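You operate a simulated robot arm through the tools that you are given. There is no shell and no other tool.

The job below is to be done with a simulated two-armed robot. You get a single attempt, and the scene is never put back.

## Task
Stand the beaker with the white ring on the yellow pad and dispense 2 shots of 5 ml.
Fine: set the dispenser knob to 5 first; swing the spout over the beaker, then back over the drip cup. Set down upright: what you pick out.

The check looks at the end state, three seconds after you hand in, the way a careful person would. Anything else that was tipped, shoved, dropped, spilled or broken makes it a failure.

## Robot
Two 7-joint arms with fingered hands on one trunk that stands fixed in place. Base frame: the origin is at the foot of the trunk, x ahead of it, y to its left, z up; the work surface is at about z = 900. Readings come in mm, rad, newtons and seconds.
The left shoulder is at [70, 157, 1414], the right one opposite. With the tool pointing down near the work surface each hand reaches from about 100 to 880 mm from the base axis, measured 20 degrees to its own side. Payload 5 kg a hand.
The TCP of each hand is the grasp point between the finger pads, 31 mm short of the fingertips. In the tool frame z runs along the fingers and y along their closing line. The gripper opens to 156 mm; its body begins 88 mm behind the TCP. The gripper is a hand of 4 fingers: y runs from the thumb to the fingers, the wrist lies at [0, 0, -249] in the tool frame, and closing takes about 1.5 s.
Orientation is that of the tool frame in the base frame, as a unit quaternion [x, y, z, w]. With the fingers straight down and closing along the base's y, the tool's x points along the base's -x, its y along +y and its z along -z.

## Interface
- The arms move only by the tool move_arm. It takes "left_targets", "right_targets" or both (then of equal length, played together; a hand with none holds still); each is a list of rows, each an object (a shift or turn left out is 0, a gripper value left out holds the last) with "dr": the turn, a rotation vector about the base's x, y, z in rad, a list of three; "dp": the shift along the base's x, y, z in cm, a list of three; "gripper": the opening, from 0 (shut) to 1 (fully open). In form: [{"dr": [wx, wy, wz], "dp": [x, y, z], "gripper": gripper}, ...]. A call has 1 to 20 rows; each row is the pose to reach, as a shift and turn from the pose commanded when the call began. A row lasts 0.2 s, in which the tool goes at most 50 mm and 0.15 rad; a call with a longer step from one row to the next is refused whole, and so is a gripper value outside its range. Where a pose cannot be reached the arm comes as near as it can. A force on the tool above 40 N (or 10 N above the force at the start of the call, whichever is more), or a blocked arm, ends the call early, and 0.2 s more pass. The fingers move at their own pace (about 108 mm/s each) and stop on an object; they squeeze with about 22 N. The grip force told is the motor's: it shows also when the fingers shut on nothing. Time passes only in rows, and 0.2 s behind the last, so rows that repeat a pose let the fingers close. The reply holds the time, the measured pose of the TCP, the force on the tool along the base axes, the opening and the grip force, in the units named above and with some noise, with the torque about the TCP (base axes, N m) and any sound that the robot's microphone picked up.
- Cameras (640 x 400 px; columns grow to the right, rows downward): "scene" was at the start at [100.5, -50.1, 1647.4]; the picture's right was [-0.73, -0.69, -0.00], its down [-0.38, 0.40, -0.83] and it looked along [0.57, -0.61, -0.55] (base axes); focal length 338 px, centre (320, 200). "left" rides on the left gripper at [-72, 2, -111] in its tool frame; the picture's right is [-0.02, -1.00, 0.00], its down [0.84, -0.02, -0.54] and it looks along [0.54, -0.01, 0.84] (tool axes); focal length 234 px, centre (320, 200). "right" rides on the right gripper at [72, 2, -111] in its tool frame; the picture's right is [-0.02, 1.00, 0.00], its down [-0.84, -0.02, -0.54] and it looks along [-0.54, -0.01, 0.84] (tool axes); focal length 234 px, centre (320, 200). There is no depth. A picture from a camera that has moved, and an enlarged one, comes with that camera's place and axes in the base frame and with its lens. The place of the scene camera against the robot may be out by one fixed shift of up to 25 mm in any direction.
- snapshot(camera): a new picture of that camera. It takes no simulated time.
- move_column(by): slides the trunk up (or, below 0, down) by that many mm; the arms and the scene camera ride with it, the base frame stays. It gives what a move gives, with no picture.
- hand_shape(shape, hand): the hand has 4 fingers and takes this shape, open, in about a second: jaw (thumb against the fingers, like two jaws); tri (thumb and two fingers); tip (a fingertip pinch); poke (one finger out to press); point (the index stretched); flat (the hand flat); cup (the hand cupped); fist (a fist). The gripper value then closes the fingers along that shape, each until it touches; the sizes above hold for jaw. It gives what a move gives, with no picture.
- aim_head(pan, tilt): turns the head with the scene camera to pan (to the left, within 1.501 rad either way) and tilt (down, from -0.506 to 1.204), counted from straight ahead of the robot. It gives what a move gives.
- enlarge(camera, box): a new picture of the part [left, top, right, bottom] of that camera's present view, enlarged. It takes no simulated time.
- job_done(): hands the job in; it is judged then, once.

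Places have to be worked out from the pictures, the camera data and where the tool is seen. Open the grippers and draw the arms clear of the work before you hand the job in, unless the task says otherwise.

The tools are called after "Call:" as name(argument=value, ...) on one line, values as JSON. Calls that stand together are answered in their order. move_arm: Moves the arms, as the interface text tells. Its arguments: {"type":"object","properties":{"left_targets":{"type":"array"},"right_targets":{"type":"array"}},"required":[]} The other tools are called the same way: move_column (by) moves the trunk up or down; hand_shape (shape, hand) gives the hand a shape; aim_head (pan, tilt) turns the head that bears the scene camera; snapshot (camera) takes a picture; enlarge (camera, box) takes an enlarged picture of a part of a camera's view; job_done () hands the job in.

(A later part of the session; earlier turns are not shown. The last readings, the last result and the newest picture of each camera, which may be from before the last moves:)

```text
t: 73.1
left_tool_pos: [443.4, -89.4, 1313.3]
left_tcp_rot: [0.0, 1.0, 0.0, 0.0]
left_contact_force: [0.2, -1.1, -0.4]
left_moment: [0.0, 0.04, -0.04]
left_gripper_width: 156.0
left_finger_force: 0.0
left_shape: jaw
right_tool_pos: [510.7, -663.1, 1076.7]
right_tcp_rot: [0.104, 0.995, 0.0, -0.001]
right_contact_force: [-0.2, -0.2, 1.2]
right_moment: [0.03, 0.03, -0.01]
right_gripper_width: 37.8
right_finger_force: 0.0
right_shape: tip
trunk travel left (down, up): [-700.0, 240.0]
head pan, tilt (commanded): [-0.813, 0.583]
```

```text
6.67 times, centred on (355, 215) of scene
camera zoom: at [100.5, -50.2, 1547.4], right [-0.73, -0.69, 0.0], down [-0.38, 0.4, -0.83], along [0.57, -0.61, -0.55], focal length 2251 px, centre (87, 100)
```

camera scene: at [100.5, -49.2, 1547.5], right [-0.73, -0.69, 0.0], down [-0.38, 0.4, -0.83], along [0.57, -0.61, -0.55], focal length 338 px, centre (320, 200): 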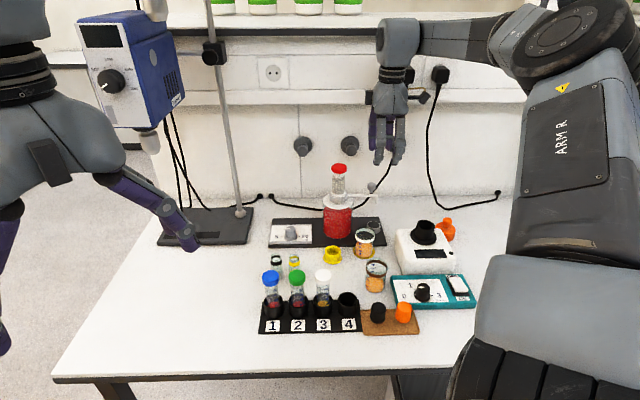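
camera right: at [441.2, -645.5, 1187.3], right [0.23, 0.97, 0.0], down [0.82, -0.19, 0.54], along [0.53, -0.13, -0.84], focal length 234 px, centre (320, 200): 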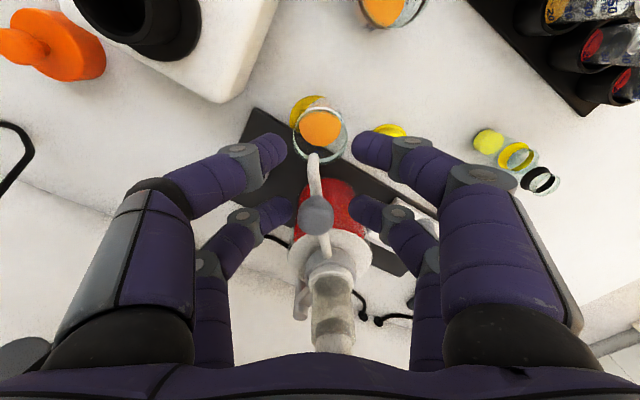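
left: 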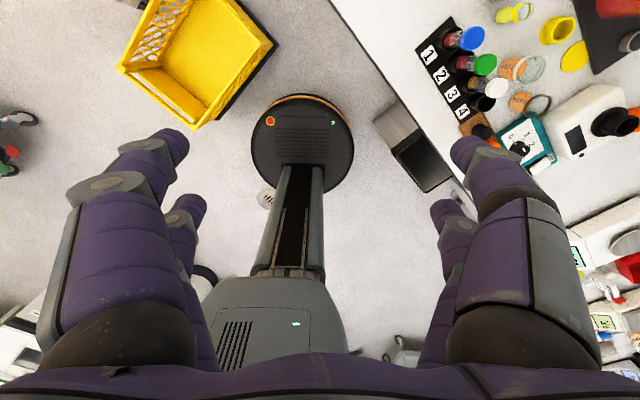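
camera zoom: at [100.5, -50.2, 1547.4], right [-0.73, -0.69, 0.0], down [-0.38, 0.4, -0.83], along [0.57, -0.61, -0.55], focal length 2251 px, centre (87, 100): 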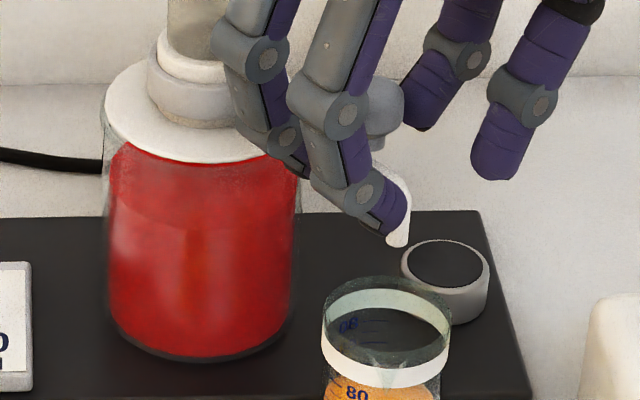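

The tip is inside the rim's circle, roughly 9 mm from its centre. I nudge the swing 3° further to centre it better sideways.

Call:
move_arm(right_targets=[{"dp": [0.05, 0.27, 0], "dr": [0, 0, -0.026]}, {"dp": [0.11, 0.55, 0], "dr": [0, 0, -0.052]}, {"dp": [0.11, 0.55, 0], "dr": [0, 0, -0.052]}])

Call:
enlarge(camera="right", box=[250, 80, 390, 240])

Call:
enlarge(camera="scene", box=[330, 185, 380, 245])

```text
t: 73.9
left_tool_pos: [444.2, -90.9, 1312.5]
left_tcp_rot: [-0.001, 1.0, 0.0, 0.0]
left_contact_force: [-0.4, 0.7, 0.1]
left_moment: [-0.01, -0.03, 0.04]
left_gripper_width: 156.0
left_finger_force: 0.1
left_shape: jaw
right_tool_pos: [512.0, -657.4, 1075.2]
right_tcp_rot: [0.13, 0.992, -0.001, -0.001]
right_contact_force: [0.3, -0.3, 0.3]
right_moment: [0.0, 0.02, -0.02]
right_gripper_width: 37.9
right_finger_force: 0.0
right_shape: tip
trunk travel left (down, up): [-700.0, 240.0]
head pan, tilt (commanded): [-0.813, 0.583]
```

```text
2.50 times, centred on (320, 160) of right
camera zoom: at [443.5, -636.6, 1187.5], right [0.28, 0.96, 0.0], down [0.81, -0.24, 0.54], along [0.52, -0.15, -0.84], focal length 585 px, centre (320, 300)
```

zoom: 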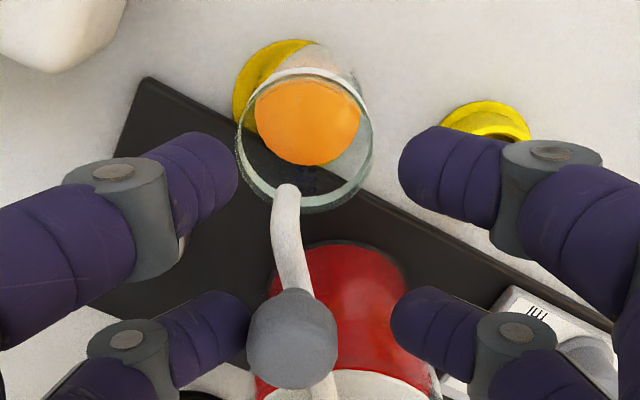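

```text
6.67 times, centred on (355, 215) of scene
camera zoom: at [100.5, -50.2, 1547.4], right [-0.73, -0.69, 0.0], down [-0.38, 0.4, -0.83], along [0.57, -0.61, -0.55], focal length 2251 px, centre (87, 100)
```

zoom: 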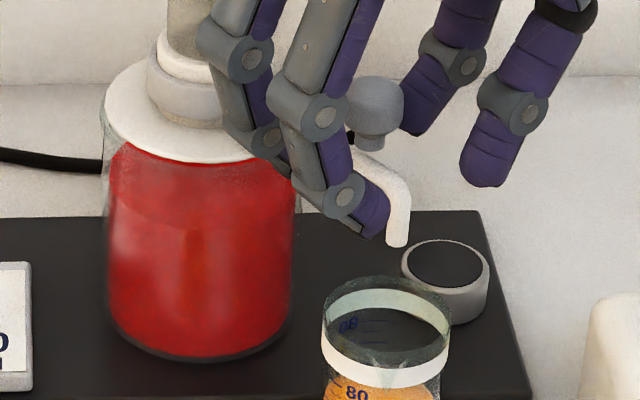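

The spout itself did not move, as the hand only took up the play, and the finger has just reached the handle. I push 3° more.

Call:
move_arm(right_targets=[{"dp": [0.06, 0.27, 0], "dr": [0, 0, -0.026]}, {"dp": [0.135, 0.54, 0], "dr": [0, 0, -0.052]}, {"dp": [0.135, 0.54, 0], "dr": [0, 0, -0.052]}])

Call:
enlarge(camera="right", box=[250, 80, 390, 240])

Call:
enlarge(camera="scene", box=[330, 185, 380, 245])

```text
t: 74.7
left_tool_pos: [443.5, -89.1, 1312.6]
left_tcp_rot: [-0.001, 1.0, 0.0, -0.001]
left_contact_force: [-0.2, -0.2, 0.3]
left_moment: [-0.02, 0.04, 0.0]
left_gripper_width: 155.9
left_finger_force: 0.1
left_shape: jaw
right_tool_pos: [514.7, -651.5, 1076.3]
right_tcp_rot: [0.155, 0.988, -0.001, -0.001]
right_contact_force: [-0.6, -0.4, -0.7]
right_moment: [-0.02, 0.02, 0.02]
right_gripper_width: 37.6
right_finger_force: 0.1
right_shape: tip
trunk travel left (down, up): [-700.0, 240.0]
head pan, tilt (commanded): [-0.813, 0.583]
```

```text
2.50 times, centred on (320, 160) of right
camera zoom: at [446.2, -627.7, 1187.7], right [0.33, 0.94, 0.0], down [0.79, -0.28, 0.54], along [0.51, -0.18, -0.84], focal length 585 px, centre (320, 300)
```

zoom: 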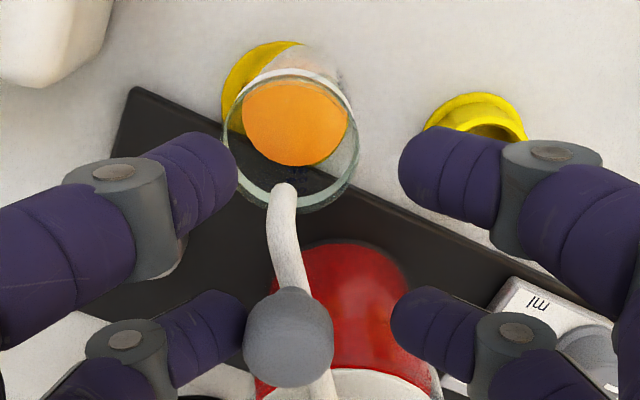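

```text
6.67 times, centred on (355, 215) of scene
camera zoom: at [100.4, -50.2, 1547.4], right [-0.73, -0.69, 0.0], down [-0.38, 0.4, -0.83], along [0.57, -0.61, -0.55], focal length 2251 px, centre (87, 100)
```

zoom: 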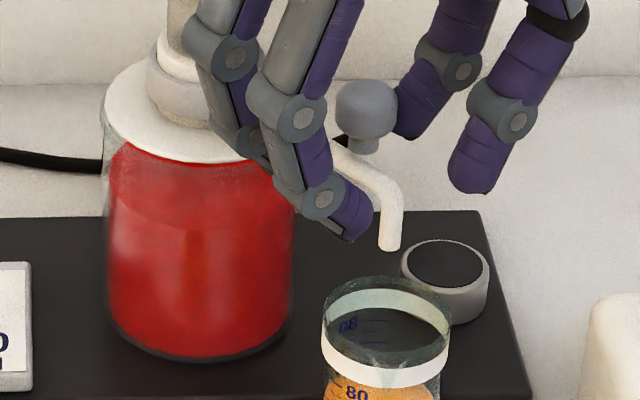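

The tip is now well over the beaker's mouth and aligned sideways. I open the fingers from the handle and lift the hand clear straight up.

Call:
move_arm(right_targets=[{"gripper": 0.42}, {"gripper": 0.42}, {"gripper": 0.42}, {"dp": [0, 0, 2]}, {"dp": [0, 0, 5]}, {"dp": [0, 0, 9]}, {"dp": [0, 0, 13]}, {"dp": [0, 0, 16]}, {"dp": [0, 0, 16]}])

Call:
enlarge(camera="scene", box=[300, 80, 420, 260])

Call:
snapshot(camera="right")

```text
t: 76.7
left_tool_pos: [444.1, -89.1, 1313.9]
left_tcp_rot: [0.0, 1.0, 0.0, 0.001]
left_contact_force: [0.6, -0.7, -0.2]
left_moment: [0.02, -0.01, -0.03]
left_gripper_width: 155.7
left_finger_force: 0.1
left_shape: jaw
right_tool_pos: [513.5, -652.2, 1236.1]
right_tcp_rot: [0.157, 0.988, 0.0, -0.001]
right_contact_force: [-0.7, -0.6, -0.5]
right_moment: [0.01, 0.01, -0.01]
right_gripper_width: 64.8
right_finger_force: 0.1
right_shape: tip
trunk travel left (down, up): [-700.0, 240.0]
head pan, tilt (commanded): [-0.813, 0.583]
```

```text
2.22 times, centred on (360, 170) of scene
camera zoom: at [100.7, -50.4, 1547.4], right [-0.73, -0.69, 0.0], down [-0.38, 0.4, -0.83], along [0.57, -0.61, -0.55], focal length 750 px, centre (231, 267)
```

zoom: 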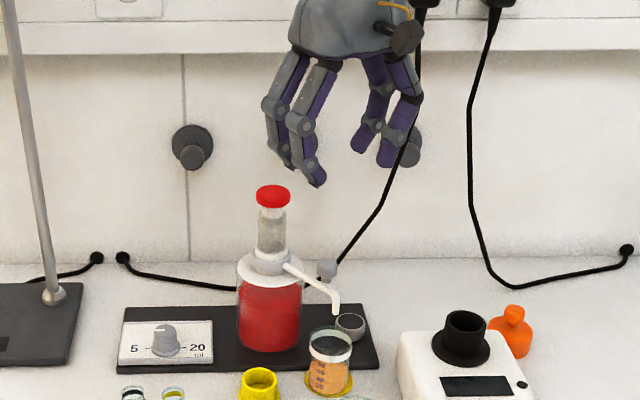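

```text
taken
camera right: at [446.5, -628.0, 1347.2], right [0.33, 0.94, 0.0], down [0.79, -0.28, 0.54], along [0.51, -0.18, -0.84], focal length 234 px, centre (320, 200)
```

right: 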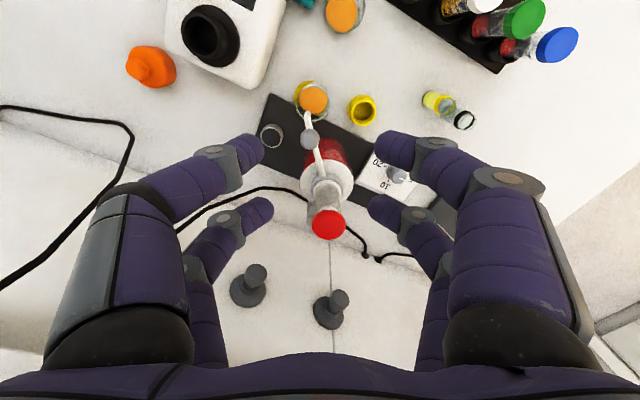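

The spout end stands over the beaker's mouth. Next comes pressing the plunger, so here in free air I switch the hand to the "poke" shape and look at where the pressing finger is.

Call:
hand_shape(hand="right", shape="poke")

Call:
snapshot(camera="right")

Call:
enlarge(camera="scene", box=[320, 60, 420, 180])

```text
t: 77.6
left_tool_pos: [444.0, -88.6, 1313.3]
left_tcp_rot: [-0.001, 1.0, -0.001, -0.001]
left_contact_force: [0.7, -0.9, 0.2]
left_moment: [0.01, 0.0, 0.0]
left_gripper_width: 155.7
left_finger_force: 0.0
left_shape: jaw
right_tool_pos: [514.1, -651.6, 1236.1]
right_tcp_rot: [0.156, 0.988, -0.001, -0.001]
right_contact_force: [-0.5, -0.5, -0.1]
right_moment: [0.01, 0.01, 0.03]
right_gripper_width: 0.0
right_finger_force: 0.0
right_shape: poke
trunk travel left (down, up): [-700.0, 240.0]
head pan, tilt (commanded): [-0.813, 0.583]
```

```text
taken
camera right: at [446.3, -627.5, 1347.3], right [0.33, 0.94, 0.0], down [0.79, -0.28, 0.54], along [0.51, -0.18, -0.84], focal length 234 px, centre (320, 200)
```

right: 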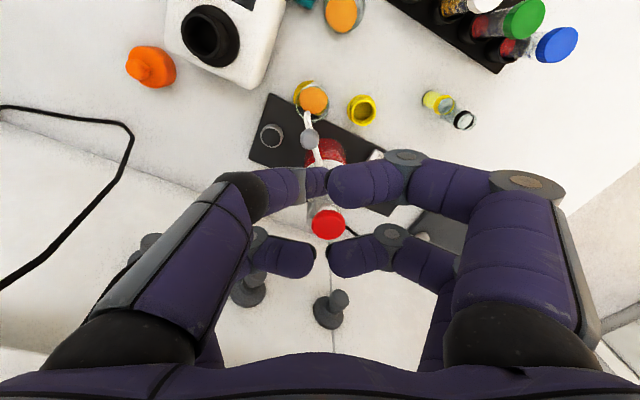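

```text
3.33 times, centred on (370, 120) of scene
camera zoom: at [100.4, -49.8, 1547.4], right [-0.73, -0.69, 0.0], down [-0.38, 0.4, -0.83], along [0.57, -0.61, -0.55], focal length 1125 px, centre (153, 467)
```

zoom: 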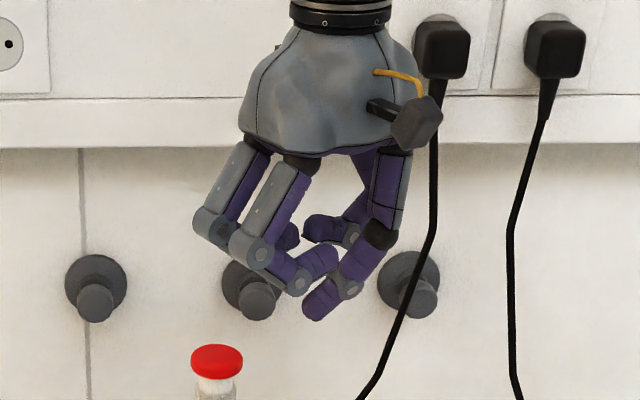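

Poke leaves one finger a little lower than the others, all curled in. I compare with the "fist" shape, which may give a broader, firmer press.

Call:
hand_shape(hand="right", shape="fist")

Call:
snapshot(camera="right")

Call:
enlarge(camera="scene", box=[320, 60, 420, 180])

Call:
hand_shape(hand="right", shape="point")

Call:
snapshot(camera="right")

Call:
enlarge(camera="scene", box=[320, 60, 420, 180])

```text
t: 78.5
left_tool_pos: [444.9, -90.7, 1311.5]
left_tcp_rot: [0.0, 1.0, 0.0, 0.0]
left_contact_force: [-1.0, 0.1, 0.1]
left_moment: [0.01, -0.04, 0.01]
left_gripper_width: 155.9
left_finger_force: 0.0
left_shape: jaw
right_tool_pos: [514.1, -652.0, 1236.1]
right_tcp_rot: [0.155, 0.988, -0.001, -0.001]
right_contact_force: [0.0, 0.0, 0.1]
right_moment: [-0.01, 0.01, -0.02]
right_gripper_width: 0.0
right_finger_force: 0.1
right_shape: fist
trunk travel left (down, up): [-700.0, 240.0]
head pan, tilt (commanded): [-0.813, 0.583]
```

```text
taken
camera right: at [446.4, -627.6, 1347.2], right [0.33, 0.94, 0.0], down [0.79, -0.28, 0.54], along [0.51, -0.18, -0.84], focal length 234 px, centre (320, 200)
```

right: 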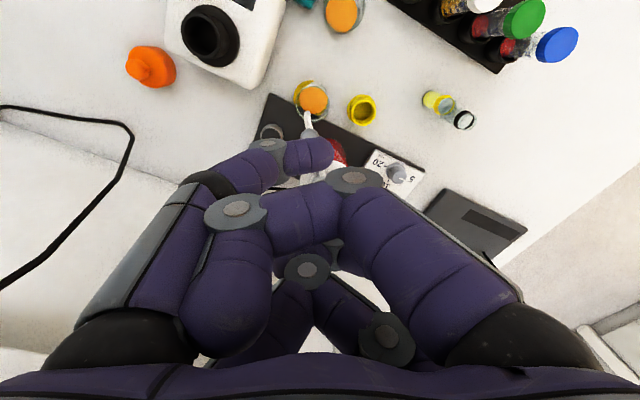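

```text
3.33 times, centred on (370, 120) of scene
camera zoom: at [100.5, -50.0, 1547.4], right [-0.73, -0.69, 0.0], down [-0.38, 0.4, -0.83], along [0.57, -0.61, -0.55], focal length 1125 px, centre (153, 467)
```

zoom: 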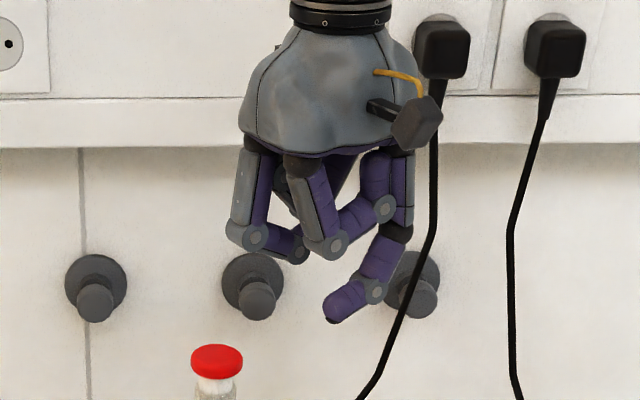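

```text
t: 79.4
left_tool_pos: [443.7, -89.1, 1312.5]
left_tcp_rot: [-0.001, 1.0, 0.0, 0.0]
left_contact_force: [0.1, 0.2, -0.1]
left_moment: [0.02, 0.01, -0.01]
left_gripper_width: 155.8
left_finger_force: 0.1
left_shape: jaw
right_tool_pos: [513.6, -651.0, 1235.3]
right_tcp_rot: [0.156, 0.988, 0.0, -0.001]
right_contact_force: [-0.1, -0.7, 0.2]
right_moment: [0.01, 0.01, 0.01]
right_gripper_width: 151.3
right_finger_force: 0.1
right_shape: point
trunk travel left (down, up): [-700.0, 240.0]
head pan, tilt (commanded): [-0.813, 0.583]
```

```text
taken
camera right: at [446.4, -627.6, 1347.3], right [0.33, 0.94, 0.0], down [0.79, -0.28, 0.54], along [0.51, -0.18, -0.84], focal length 234 px, centre (320, 200)
```

right: 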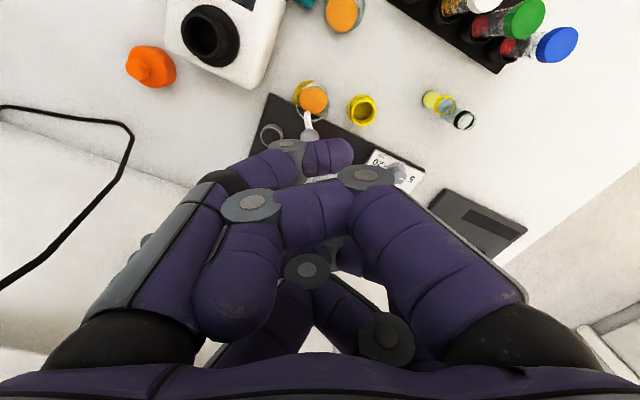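

```text
3.33 times, centred on (370, 120) of scene
camera zoom: at [100.5, -49.9, 1547.4], right [-0.73, -0.69, 0.0], down [-0.38, 0.4, -0.83], along [0.57, -0.61, -0.55], focal length 1125 px, centre (153, 467)
```

zoom: 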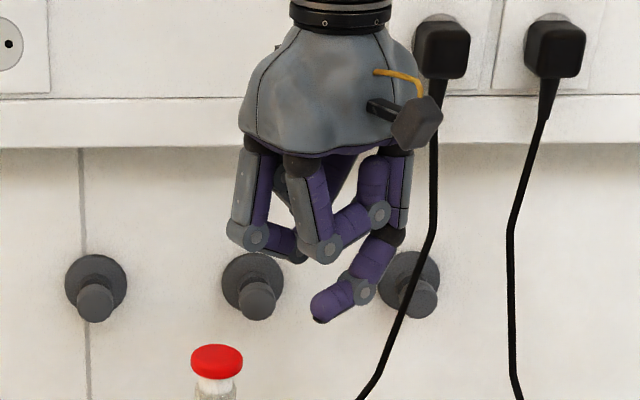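

Neither fist nor point gives a clean pressing finger, so I go back to the jaw. With the fingers shut, the tips of one closed pair make a good pressing point on the cap. I restore the jaw and look.

Call:
hand_shape(hand="right", shape="jaw")

Call:
move_arm(right_targets=[{"gripper": 1.0}, {"gripper": 0.6}, {"gripper": 0.3}, {"gripper": 0.0}, {"gripper": 0.0}, {"gripper": 0.0}, {"gripper": 0.0}, {"gripper": 0.0}])

Call:
snapshot(camera="right")

Call:
enlarge(camera="scene", box=[310, 60, 420, 190])

```text
t: 80.3
left_tool_pos: [443.2, -90.1, 1311.0]
left_tcp_rot: [0.0, 1.0, 0.0, 0.0]
left_contact_force: [-0.1, 0.2, -0.3]
left_moment: [-0.01, 0.0, 0.0]
left_gripper_width: 155.9
left_finger_force: 0.1
left_shape: jaw
right_tool_pos: [513.8, -650.4, 1235.1]
right_tcp_rot: [0.155, 0.988, -0.001, -0.001]
right_contact_force: [1.0, -0.3, -0.5]
right_moment: [0.03, 0.01, 0.01]
right_gripper_width: 155.8
right_finger_force: 0.0
right_shape: jaw
trunk travel left (down, up): [-700.0, 240.0]
head pan, tilt (commanded): [-0.813, 0.583]
```

```text
t: 82.1
left_tool_pos: [443.5, -90.7, 1311.1]
left_tcp_rot: [0.0, 1.0, 0.0, -0.001]
left_contact_force: [-0.3, 0.0, 0.1]
left_moment: [-0.03, 0.03, -0.04]
left_gripper_width: 156.1
left_finger_force: 0.1
left_shape: jaw
right_tool_pos: [514.6, -651.9, 1235.8]
right_tcp_rot: [0.156, 0.988, 0.001, -0.001]
right_contact_force: [0.2, -0.7, -0.1]
right_moment: [0.04, 0.01, 0.0]
right_gripper_width: 0.1
right_finger_force: 22.3
right_shape: jaw
trunk travel left (down, up): [-700.0, 240.0]
head pan, tilt (commanded): [-0.813, 0.583]
```

```text
taken
camera right: at [446.4, -627.6, 1347.3], right [0.33, 0.94, 0.0], down [0.79, -0.28, 0.54], along [0.51, -0.18, -0.84], focal length 234 px, centre (320, 200)
```

right: 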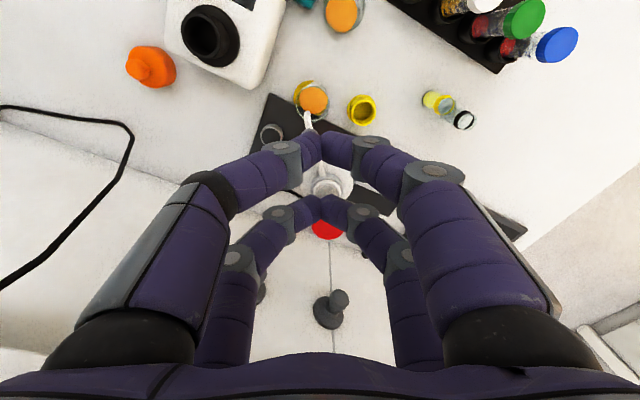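

```text
3.08 times, centred on (365, 125) of scene
camera zoom: at [100.5, -50.0, 1547.4], right [-0.73, -0.69, 0.0], down [-0.38, 0.4, -0.83], along [0.57, -0.61, -0.55], focal length 1039 px, centre (182, 431)
```

zoom: 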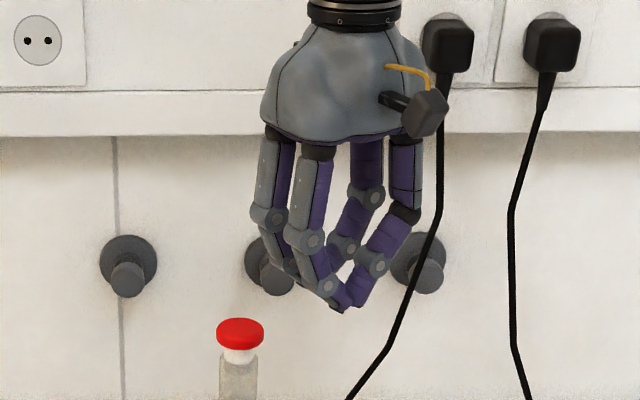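

With the fingers shut, the tips lie about 31–37 mm below the TCP. I move so the far closed pair hovers about 30 mm above the red cap and check the alignment.

Call:
move_arm(right_targets=[{"dp": [2.8, -0.6, 0]}, {"dp": [5.6, -1.2, 0]}, {"dp": [8.35, -1.87, 0]}, {"dp": [8.35, -1.87, -2.3]}, {"dp": [8.35, -1.87, -4.5]}, {"dp": [8.35, -1.87, -4.5]}])

Call:
snapshot(camera="right")

Call:
enlarge(camera="scene", box=[300, 90, 400, 210])

```text
t: 83.5
left_tool_pos: [444.0, -89.6, 1311.9]
left_tcp_rot: [-0.001, 1.0, 0.0, 0.0]
left_contact_force: [0.2, 0.9, -0.3]
left_moment: [0.0, 0.04, 0.01]
left_gripper_width: 156.0
left_finger_force: 0.0
left_shape: jaw
right_tool_pos: [597.6, -669.8, 1190.6]
right_tcp_rot: [0.156, 0.988, 0.0, -0.001]
right_contact_force: [-0.5, -0.4, 0.8]
right_moment: [-0.03, 0.02, 0.02]
right_gripper_width: 0.0
right_finger_force: 22.5
right_shape: jaw
trunk travel left (down, up): [-700.0, 240.0]
head pan, tilt (commanded): [-0.813, 0.583]
```

```text
taken
camera right: at [530.0, -645.9, 1302.0], right [0.33, 0.94, 0.0], down [0.79, -0.28, 0.54], along [0.51, -0.18, -0.84], focal length 234 px, centre (320, 200)
```

right: 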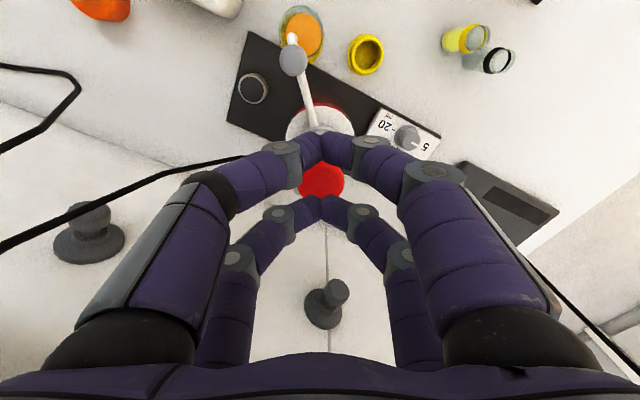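

```text
3.33 times, centred on (350, 150) of scene
camera zoom: at [100.8, -49.3, 1547.4], right [-0.73, -0.69, 0.0], down [-0.38, 0.4, -0.83], along [0.57, -0.61, -0.55], focal length 1125 px, centre (220, 367)
```

zoom: 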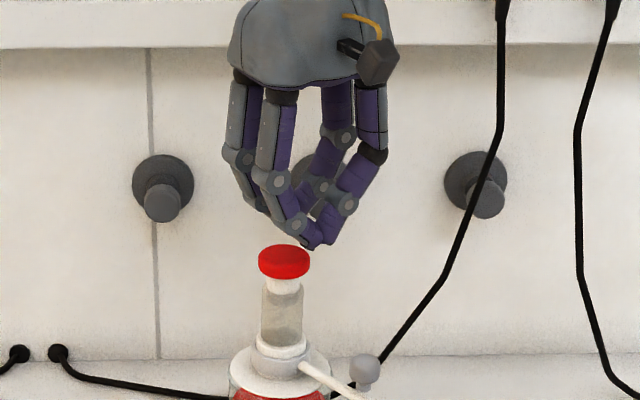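

The cap's centre is within about 3 mm of the far pair's tips. I descend gently to find contact, with small steps near the expected height of about z=1160.

Call:
move_arm(right_targets=[{"dp": [0.2, -0.1, -1.0]}, {"dp": [0.2, -0.1, -2.0]}, {"dp": [0.2, -0.1, -2.4]}])

Call:
enlarge(camera="scene", box=[300, 120, 380, 210])

Call:
enlarge(camera="right", box=[240, 100, 400, 260])

```text
t: 84.3
left_tool_pos: [443.4, -90.3, 1313.0]
left_tcp_rot: [-0.001, 1.0, 0.0, 0.0]
left_contact_force: [0.6, -0.1, 0.0]
left_moment: [-0.01, -0.02, -0.03]
left_gripper_width: 156.0
left_finger_force: 0.1
left_shape: jaw
right_tool_pos: [599.1, -671.0, 1166.4]
right_tcp_rot: [0.155, 0.988, 0.0, -0.001]
right_contact_force: [0.4, -0.5, 0.2]
right_moment: [0.01, 0.02, 0.02]
right_gripper_width: 0.0
right_finger_force: 22.0
right_shape: jaw
trunk travel left (down, up): [-700.0, 240.0]
head pan, tilt (commanded): [-0.813, 0.583]
```

```text
4.44 times, centred on (340, 165) of scene
camera zoom: at [100.2, -49.8, 1547.5], right [-0.73, -0.69, 0.0], down [-0.38, 0.4, -0.83], along [0.57, -0.61, -0.55], focal length 1500 px, centre (231, 356)
```

zoom: 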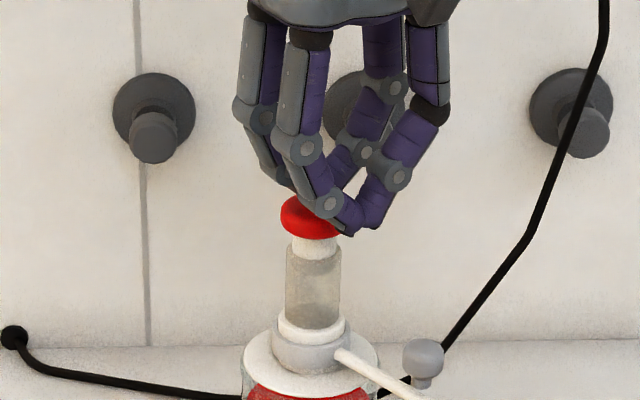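

```text
2.50 times, centred on (320, 180) of right
camera zoom: at [531.2, -647.3, 1278.2], right [0.33, 0.94, 0.0], down [0.79, -0.28, 0.54], along [0.51, -0.18, -0.84], focal length 585 px, centre (320, 250)
```

zoom: 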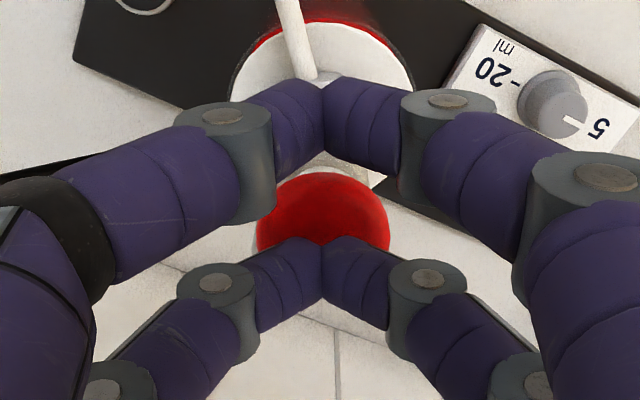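

The far pair is centred over the cap and the near pair clears it. I press down in small steps and read the force.

Call:
move_arm(right_targets=[{"dp": [0, 0, -0.3]}, {"dp": [0, 0, -0.6]}, {"dp": [0, 0, -0.9]}, {"dp": [0, 0, -1.2]}])

Call:
enlarge(camera="scene", box=[300, 120, 380, 210])

```text
t: 85.3
left_tool_pos: [443.9, -90.0, 1313.3]
left_tcp_rot: [-0.001, 1.0, 0.0, 0.0]
left_contact_force: [0.4, 0.6, -0.2]
left_moment: [0.0, -0.02, 0.0]
left_gripper_width: 155.8
left_finger_force: 0.0
left_shape: jaw
right_tool_pos: [599.8, -671.9, 1155.8]
right_tcp_rot: [0.156, 0.988, -0.001, 0.0]
right_contact_force: [0.4, -1.1, 3.5]
right_moment: [-0.07, -0.07, -0.02]
right_gripper_width: 0.0
right_finger_force: 22.1
right_shape: jaw
trunk travel left (down, up): [-700.0, 240.0]
head pan, tilt (commanded): [-0.813, 0.583]
```

```text
4.44 times, centred on (340, 165) of scene
camera zoom: at [100.1, -49.7, 1547.5], right [-0.73, -0.69, 0.0], down [-0.38, 0.4, -0.83], along [0.57, -0.61, -0.55], focal length 1500 px, centre (231, 356)
```

zoom: 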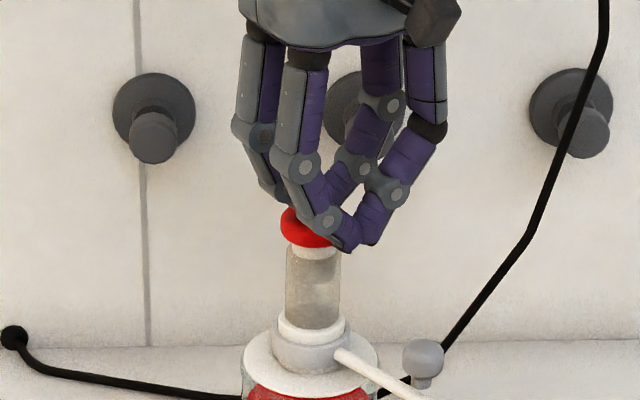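

The cap is moving down with only 3.5 N of force. I keep pressing until it reaches its stop.

Call:
move_arm(right_targets=[{"dp": [0, 0, -0.3]}, {"dp": [0, 0, -0.6]}, {"dp": [0, 0, -0.9]}, {"dp": [0, 0, -1.2]}, {"dp": [0, 0, -1.5]}])

Call:
enlarge(camera="scene", box=[300, 120, 380, 210])

```text
t: 86.5
left_tool_pos: [442.1, -87.4, 1313.9]
left_tcp_rot: [-0.001, 1.0, -0.001, 0.001]
left_contact_force: [0.2, 0.4, -0.1]
left_moment: [0.0, 0.01, 0.03]
left_gripper_width: 156.1
left_finger_force: 0.0
left_shape: jaw
right_tool_pos: [599.7, -669.7, 1144.9]
right_tcp_rot: [0.155, 0.988, -0.001, 0.003]
right_contact_force: [4.7, -6.0, 26.7]
right_moment: [-0.44, -0.6, -0.08]
right_gripper_width: 0.0
right_finger_force: 22.1
right_shape: jaw
trunk travel left (down, up): [-700.0, 240.0]
head pan, tilt (commanded): [-0.813, 0.583]
heard: click
```

```text
4.44 times, centred on (340, 165) of scene
camera zoom: at [98.1, -47.4, 1548.1], right [-0.73, -0.69, 0.0], down [-0.38, 0.4, -0.84], along [0.57, -0.61, -0.55], focal length 1500 px, centre (231, 356)
```

zoom: 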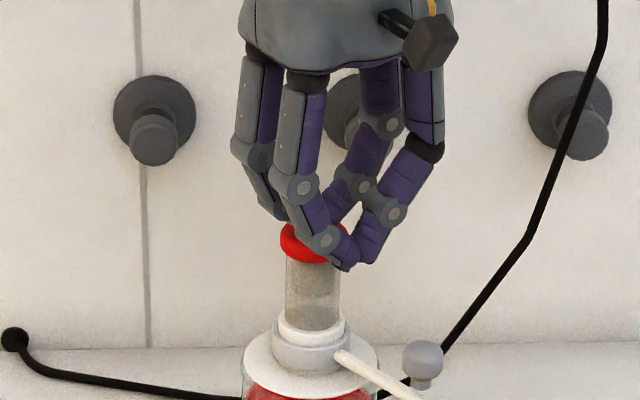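

I heard a click and the force rose to 27 N, so the plunger reached its stop: one shot. I rise clear of the cap to let it return.

Call:
move_arm(right_targets=[{"dp": [0, 0, 0.8]}, {"dp": [0, 0, 1.8]}, {"dp": [0, 0, 3.0]}, {"dp": [0, 0, 4.0]}, {"dp": [0, 0, 5.0]}, {"dp": [0, 0, 5.0]}, {"dp": [0, 0, 5.0]}])

Call:
enlarge(camera="scene", box=[300, 120, 380, 210])

Call:
enlarge(camera="scene", box=[320, 170, 400, 260])

```text
t: 88.1
left_tool_pos: [443.0, -89.7, 1312.3]
left_tcp_rot: [-0.001, 1.0, 0.0, 0.0]
left_contact_force: [-0.7, 0.2, -0.2]
left_moment: [0.0, 0.0, -0.01]
left_gripper_width: 155.9
left_finger_force: 0.0
left_shape: jaw
right_tool_pos: [600.1, -670.8, 1190.3]
right_tcp_rot: [0.155, 0.988, -0.001, -0.001]
right_contact_force: [0.5, -0.4, 0.6]
right_moment: [0.03, -0.01, 0.01]
right_gripper_width: 0.1
right_finger_force: 22.1
right_shape: jaw
trunk travel left (down, up): [-700.0, 240.0]
head pan, tilt (commanded): [-0.813, 0.583]
```

```text
4.44 times, centred on (340, 165) of scene
camera zoom: at [100.7, -50.1, 1547.4], right [-0.73, -0.69, 0.0], down [-0.38, 0.4, -0.83], along [0.57, -0.61, -0.55], focal length 1500 px, centre (231, 356)
```

zoom: 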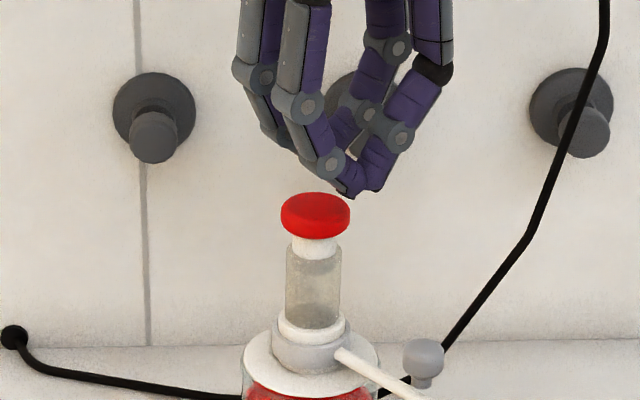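

```text
4.44 times, centred on (360, 215) of scene
camera zoom: at [100.7, -50.1, 1547.4], right [-0.73, -0.69, 0.0], down [-0.38, 0.4, -0.83], along [0.57, -0.61, -0.55], focal length 1500 px, centre (142, 133)
```

zoom: 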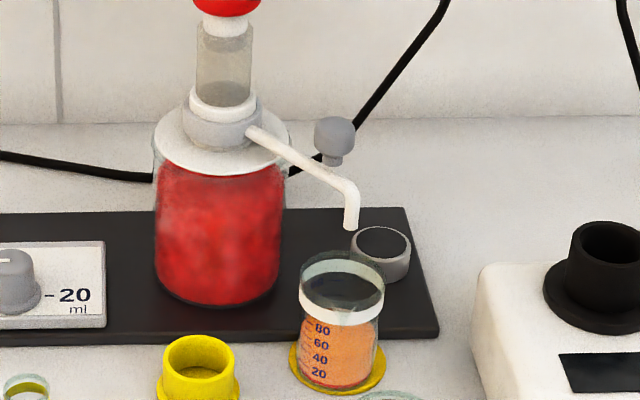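

The plunger is back up and red liquid has gone into the beaker with no spill in sight. I make the second press the same way, down to the same stop.

Call:
move_arm(right_targets=[{"dp": [0, 0, -1.2]}, {"dp": [0, 0, -2.3]}, {"dp": [0, 0, -2.9]}, {"dp": [0, 0, -3.2]}, {"dp": [0, 0, -3.5]}, {"dp": [0, 0, -3.8]}, {"dp": [0, 0, -4.1]}, {"dp": [0, 0, -4.4]}, {"dp": [0, 0, -4.7]}, {"dp": [0, 0, -5.0]}])

Call:
enlarge(camera="scene", box=[300, 120, 380, 210])

```text
t: 90.3
left_tool_pos: [440.6, -87.5, 1313.6]
left_tcp_rot: [0.0, 1.0, -0.001, 0.001]
left_contact_force: [0.3, -0.2, 0.6]
left_moment: [0.0, 0.0, -0.01]
left_gripper_width: 156.1
left_finger_force: 0.0
left_shape: jaw
right_tool_pos: [599.3, -670.5, 1145.0]
right_tcp_rot: [0.156, 0.988, -0.001, 0.004]
right_contact_force: [3.7, -6.1, 27.3]
right_moment: [-0.47, -0.53, -0.12]
right_gripper_width: 0.1
right_finger_force: 21.9
right_shape: jaw
trunk travel left (down, up): [-700.0, 240.0]
head pan, tilt (commanded): [-0.813, 0.583]
heard: click
```

```text
4.44 times, centred on (340, 165) of scene
camera zoom: at [98.0, -47.7, 1548.1], right [-0.73, -0.69, 0.0], down [-0.38, 0.4, -0.84], along [0.57, -0.61, -0.55], focal length 1500 px, centre (231, 356)
```

zoom: 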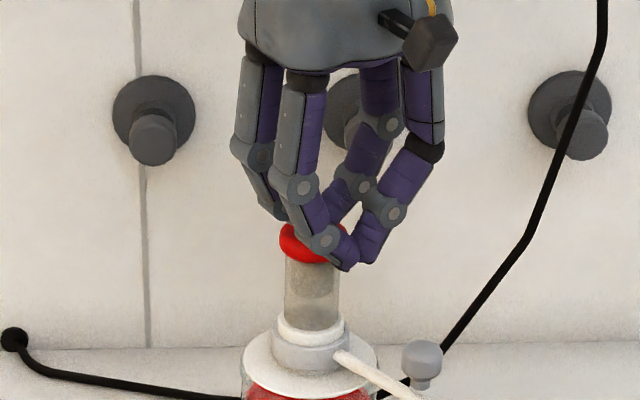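

The second click came with the same 27 N, so the second shot is delivered. I rise clear of the cap and look at the beaker and spout.

Call:
move_arm(right_targets=[{"dp": [0, 0, 0.8]}, {"dp": [0, 0, 1.8]}, {"dp": [0, 0, 3.0]}, {"dp": [0, 0, 5.0]}, {"dp": [0, 0, 7.5]}, {"dp": [0, 0, 10.0]}, {"dp": [0, 0, 10.0]}])

Call:
enlarge(camera="scene", box=[290, 110, 410, 260])

Call:
enlarge(camera="scene", box=[330, 190, 390, 260])

Call:
snapshot(camera="right")

```text
t: 91.9
left_tool_pos: [443.9, -89.0, 1312.3]
left_tcp_rot: [0.0, 1.0, 0.0, -0.001]
left_contact_force: [0.2, 0.3, 0.0]
left_moment: [0.0, 0.0, 0.03]
left_gripper_width: 155.9
left_finger_force: 0.1
left_shape: jaw
right_tool_pos: [599.0, -671.7, 1240.5]
right_tcp_rot: [0.155, 0.988, -0.001, -0.001]
right_contact_force: [-0.3, -0.5, -0.6]
right_moment: [0.01, -0.01, -0.05]
right_gripper_width: 0.0
right_finger_force: 21.4
right_shape: jaw
trunk travel left (down, up): [-700.0, 240.0]
head pan, tilt (commanded): [-0.813, 0.583]
```

```text
2.67 times, centred on (350, 185) of scene
camera zoom: at [100.8, -50.2, 1547.4], right [-0.73, -0.69, 0.0], down [-0.38, 0.4, -0.83], along [0.57, -0.61, -0.55], focal length 900 px, centre (240, 240)
```

zoom: 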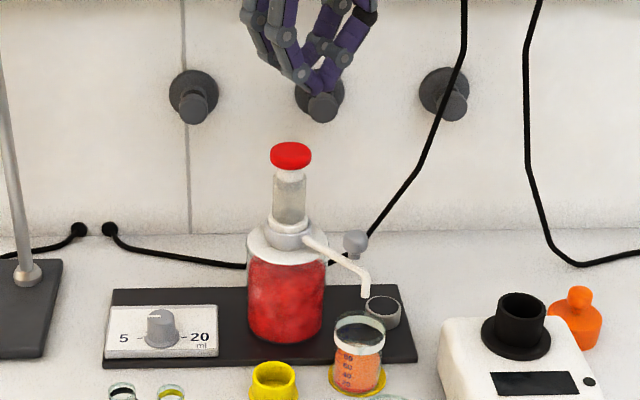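

```text
5.71 times, centred on (360, 225) of scene
camera zoom: at [100.8, -50.2, 1547.4], right [-0.73, -0.69, 0.0], down [-0.38, 0.4, -0.83], along [0.57, -0.61, -0.55], focal length 1929 px, centre (91, 57)
```

zoom: 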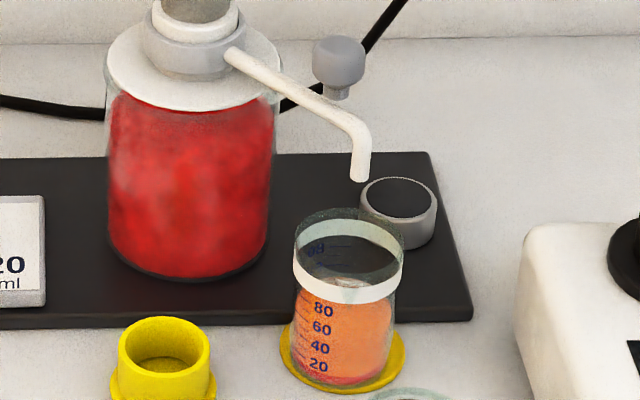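

```text
taken
camera right: at [531.6, -646.4, 1351.6], right [0.33, 0.94, 0.0], down [0.79, -0.28, 0.54], along [0.51, -0.18, -0.84], focal length 234 px, centre (320, 200)
```

right: 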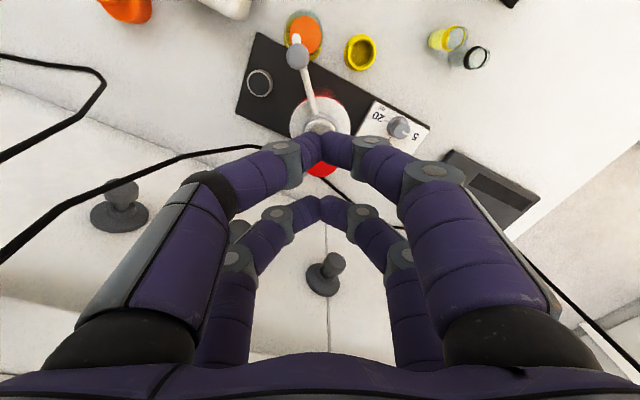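

Both shots are in the beaker and nothing is spilled. Now I swing the spout back: I open the fingers and move above the handle again, with the far pair straddling it.

Call:
move_arm(right_targets=[{"dp": [-3, 0.5, 0], "gripper": 0.42}, {"dp": [-6, 1.0, 0], "gripper": 0.42}, {"dp": [-8.7, 1.4, 0], "gripper": 0.42}, {"dp": [-8.7, 1.4, -4]}, {"dp": [-8.7, 1.4, -8]}, {"dp": [-8.7, 1.4, -8]}])

Call:
snapshot(camera="right")

Call:
enlarge(camera="right", box=[250, 80, 390, 240])

```text
t: 93.3
left_tool_pos: [442.4, -88.4, 1312.7]
left_tcp_rot: [0.0, 1.0, 0.0, -0.001]
left_contact_force: [-0.7, 0.7, -0.3]
left_moment: [-0.04, 0.0, -0.01]
left_gripper_width: 155.9
left_finger_force: 0.1
left_shape: jaw
right_tool_pos: [513.0, -656.3, 1159.4]
right_tcp_rot: [0.156, 0.988, -0.001, 0.0]
right_contact_force: [-0.1, -0.1, 0.5]
right_moment: [-0.02, -0.04, 0.01]
right_gripper_width: 65.0
right_finger_force: 0.1
right_shape: jaw
trunk travel left (down, up): [-700.0, 240.0]
head pan, tilt (commanded): [-0.813, 0.583]
```

```text
taken
camera right: at [445.1, -632.6, 1271.2], right [0.33, 0.94, 0.0], down [0.79, -0.28, 0.54], along [0.51, -0.18, -0.84], focal length 234 px, centre (320, 200)
```

right: 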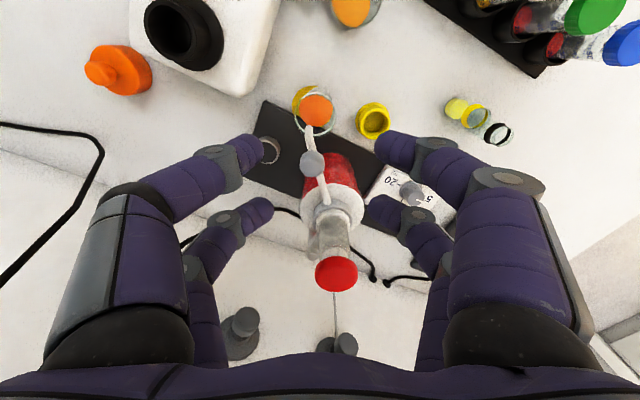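

```text
2.50 times, centred on (320, 160) of right
camera zoom: at [445.1, -632.6, 1271.2], right [0.33, 0.94, 0.0], down [0.79, -0.28, 0.54], along [0.51, -0.18, -0.84], focal length 585 px, centre (320, 300)
```

zoom: 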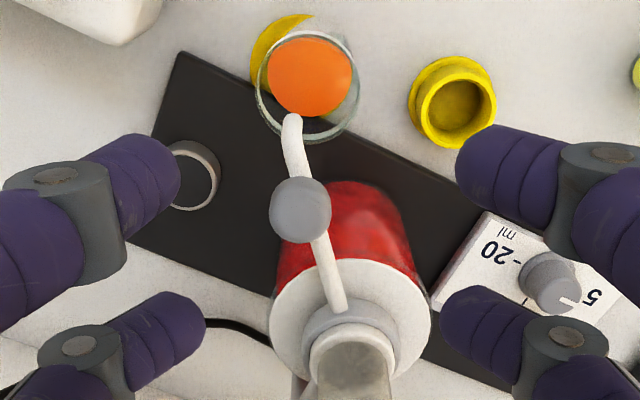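

The handle is 7 mm to one side of the midline. I shift over it, lower to the same height as before and narrow the fingers around it.

Call:
move_arm(right_targets=[{"dp": [-0.22, -0.67, 0]}, {"dp": [-0.22, -0.67, -3.5]}, {"dp": [-0.22, -0.67, -7.2]}, {"dp": [-0.22, -0.67, -7.2], "gripper": 0.32}, {"dp": [-0.22, -0.67, -7.2], "gripper": 0.24}, {"dp": [-0.22, -0.67, -7.2], "gripper": 0.24}, {"dp": [-0.22, -0.67, -8.3]}, {"dp": [-0.22, -0.67, -8.3]}])

Call:
enlarge(camera="right", box=[240, 80, 400, 260])

Call:
enlarge(camera="scene", box=[320, 150, 400, 250])

```text
t: 95.1
left_tool_pos: [443.8, -89.3, 1311.9]
left_tcp_rot: [-0.001, 1.0, 0.0, 0.001]
left_contact_force: [0.1, -0.2, 0.2]
left_moment: [0.0, 0.02, 0.0]
left_gripper_width: 155.9
left_finger_force: 0.0
left_shape: jaw
right_tool_pos: [510.8, -664.7, 1077.0]
right_tcp_rot: [0.156, 0.988, -0.001, -0.002]
right_contact_force: [-0.3, -0.8, 1.0]
right_moment: [0.01, -0.02, 0.03]
right_gripper_width: 37.9
right_finger_force: 0.1
right_shape: jaw
trunk travel left (down, up): [-700.0, 240.0]
head pan, tilt (commanded): [-0.813, 0.583]
```

```text
2.22 times, centred on (320, 170) of right
camera zoom: at [443.1, -640.3, 1189.0], right [0.33, 0.94, 0.0], down [0.79, -0.28, 0.54], along [0.51, -0.18, -0.84], focal length 520 px, centre (320, 267)
```

zoom: 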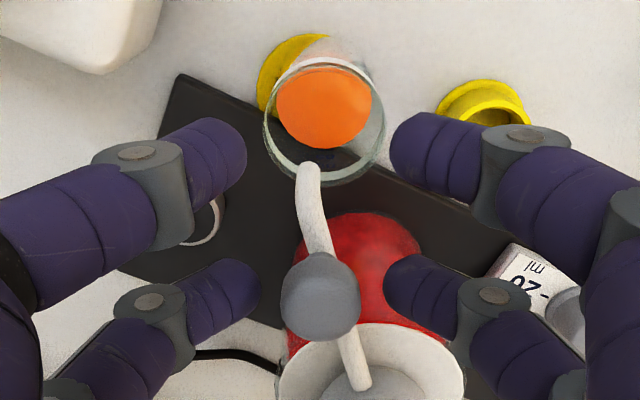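

```text
4.00 times, centred on (360, 200) of scene
camera zoom: at [100.4, -49.8, 1547.4], right [-0.73, -0.69, 0.0], down [-0.38, 0.4, -0.83], along [0.57, -0.61, -0.55], focal length 1350 px, centre (160, 200)
```

zoom: 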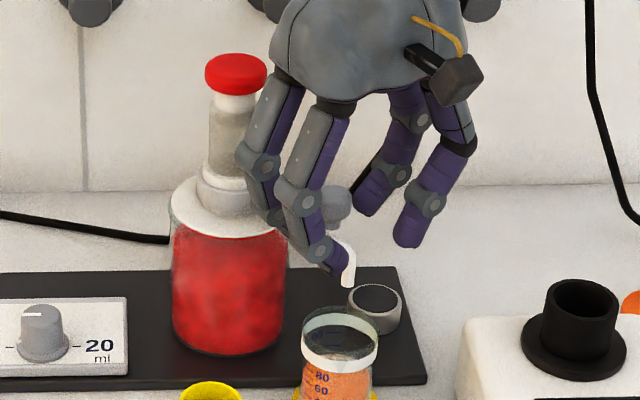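

The handle is centred between the far fingers with small play on each side. I swing the hand about 50° counter-clockwise on a slow arc back toward the drip cup.

Call:
move_arm(right_targets=[{"dp": [-0.09, -0.78, 0], "dr": [0, 0, 0.0733]}, {"dp": [-0.12, -1.56, 0], "dr": [0, 0, 0.1466]}, {"dp": [-0.09, -2.34, 0], "dr": [0, 0, 0.2199]}, {"dp": [-0.01, -3.12, 0], "dr": [0, 0, 0.2932]}, {"dp": [0.13, -3.89, 0], "dr": [0, 0, 0.3665]}, {"dp": [0.33, -4.65, 0], "dr": [0, 0, 0.4398]}, {"dp": [0.58, -5.39, 0], "dr": [0, 0, 0.5131]}, {"dp": [0.88, -6.11, 0], "dr": [0, 0, 0.5864]}, {"dp": [1.24, -6.81, 0], "dr": [0, 0, 0.6597]}, {"dp": [1.64, -7.48, 0], "dr": [0, 0, 0.733]}, {"dp": [2.1, -8.11, 0], "dr": [0, 0, 0.8063]}, {"dp": [2.6, -8.72, 0], "dr": [0, 0, 0.8796]}, {"dp": [2.6, -8.72, 0], "dr": [0, 0, 0.8796]}])

Call:
enlarge(camera="right", box=[240, 80, 400, 260])

Call:
enlarge(camera="scene", box=[320, 150, 400, 250])

```text
t: 97.9
left_tool_pos: [442.8, -89.9, 1312.7]
left_tcp_rot: [-0.001, 1.0, 0.001, 0.001]
left_contact_force: [-0.1, -0.5, -0.2]
left_moment: [0.0, -0.02, -0.01]
left_gripper_width: 155.6
left_finger_force: 0.2
left_shape: jaw
right_tool_pos: [536.6, -752.0, 1076.7]
right_tcp_rot: [-0.281, 0.96, -0.001, 0.0]
right_contact_force: [-1.2, -0.2, 0.5]
right_moment: [0.01, -0.01, 0.0]
right_gripper_width: 38.0
right_finger_force: 0.0
right_shape: jaw
trunk travel left (down, up): [-700.0, 240.0]
head pan, tilt (commanded): [-0.813, 0.583]
```

```text
2.22 times, centred on (320, 170) of right
camera zoom: at [474.3, -788.3, 1189.0], right [-0.52, 0.86, 0.0], down [0.72, 0.43, 0.54], along [0.47, 0.28, -0.84], focal length 520 px, centre (320, 267)
```

zoom: 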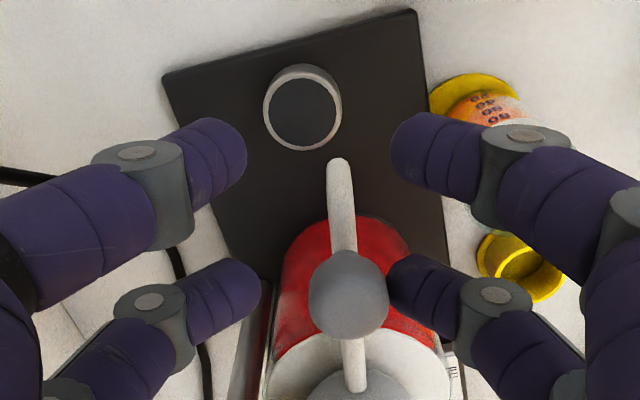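

```text
4.00 times, centred on (360, 200) of scene
camera zoom: at [100.2, -50.0, 1547.4], right [-0.73, -0.69, 0.0], down [-0.38, 0.4, -0.83], along [0.57, -0.61, -0.55], focal length 1350 px, centre (160, 200)
```

zoom: 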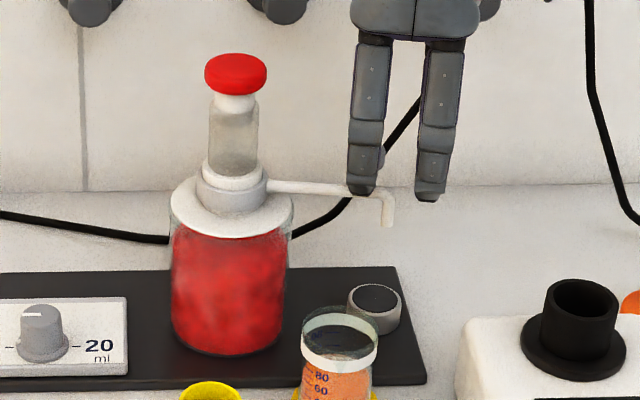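

The spout is following, and its tip is now about 16 mm short of the drip cup's centre, which is 8.6° of swing. I push the remaining angle.

Call:
move_arm(right_targets=[{"dp": [0.37, -0.39, 0], "dr": [0, 0, 0.05]}, {"dp": [0.75, -0.76, 0], "dr": [0, 0, 0.1]}, {"dp": [1.15, -1.11, 0], "dr": [0, 0, 0.15]}, {"dp": [1.15, -1.11, 0], "dr": [0, 0, 0.15]}])

Call:
enlarge(camera="right", box=[240, 80, 400, 260])

Call:
enlarge(camera="scene", box=[320, 150, 400, 250])

```text
t: 98.9
left_tool_pos: [443.7, -89.1, 1312.5]
left_tcp_rot: [0.0, 1.0, 0.0, 0.0]
left_contact_force: [-0.9, 0.3, 0.2]
left_moment: [-0.02, 0.0, 0.03]
left_gripper_width: 156.0
left_finger_force: 0.1
left_shape: jaw
right_tool_pos: [547.6, -762.6, 1077.4]
right_tcp_rot: [-0.351, 0.937, -0.001, -0.001]
right_contact_force: [0.4, 0.0, -0.4]
right_moment: [0.05, 0.0, 0.01]
right_gripper_width: 38.1
right_finger_force: 0.0
right_shape: jaw
trunk travel left (down, up): [-700.0, 240.0]
head pan, tilt (commanded): [-0.813, 0.583]
```

```text
2.22 times, centred on (320, 170) of right
camera zoom: at [492.4, -808.2, 1188.8], right [-0.64, 0.77, 0.0], down [0.64, 0.54, 0.54], along [0.42, 0.35, -0.84], focal length 520 px, centre (320, 267)
```

zoom: 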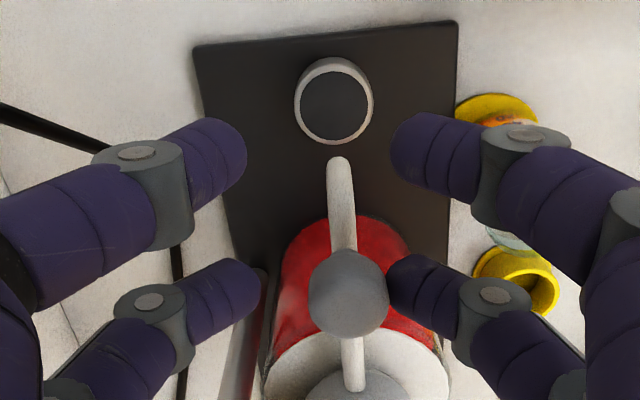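

```text
4.00 times, centred on (360, 200) of scene
camera zoom: at [100.4, -50.1, 1547.4], right [-0.73, -0.69, 0.0], down [-0.38, 0.4, -0.83], along [0.57, -0.61, -0.55], focal length 1350 px, centre (160, 200)
```

zoom: 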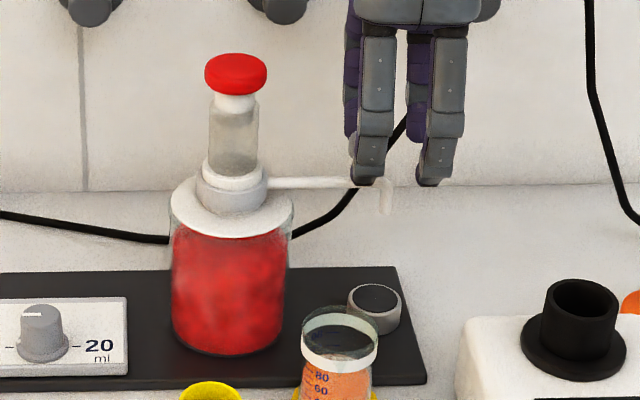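

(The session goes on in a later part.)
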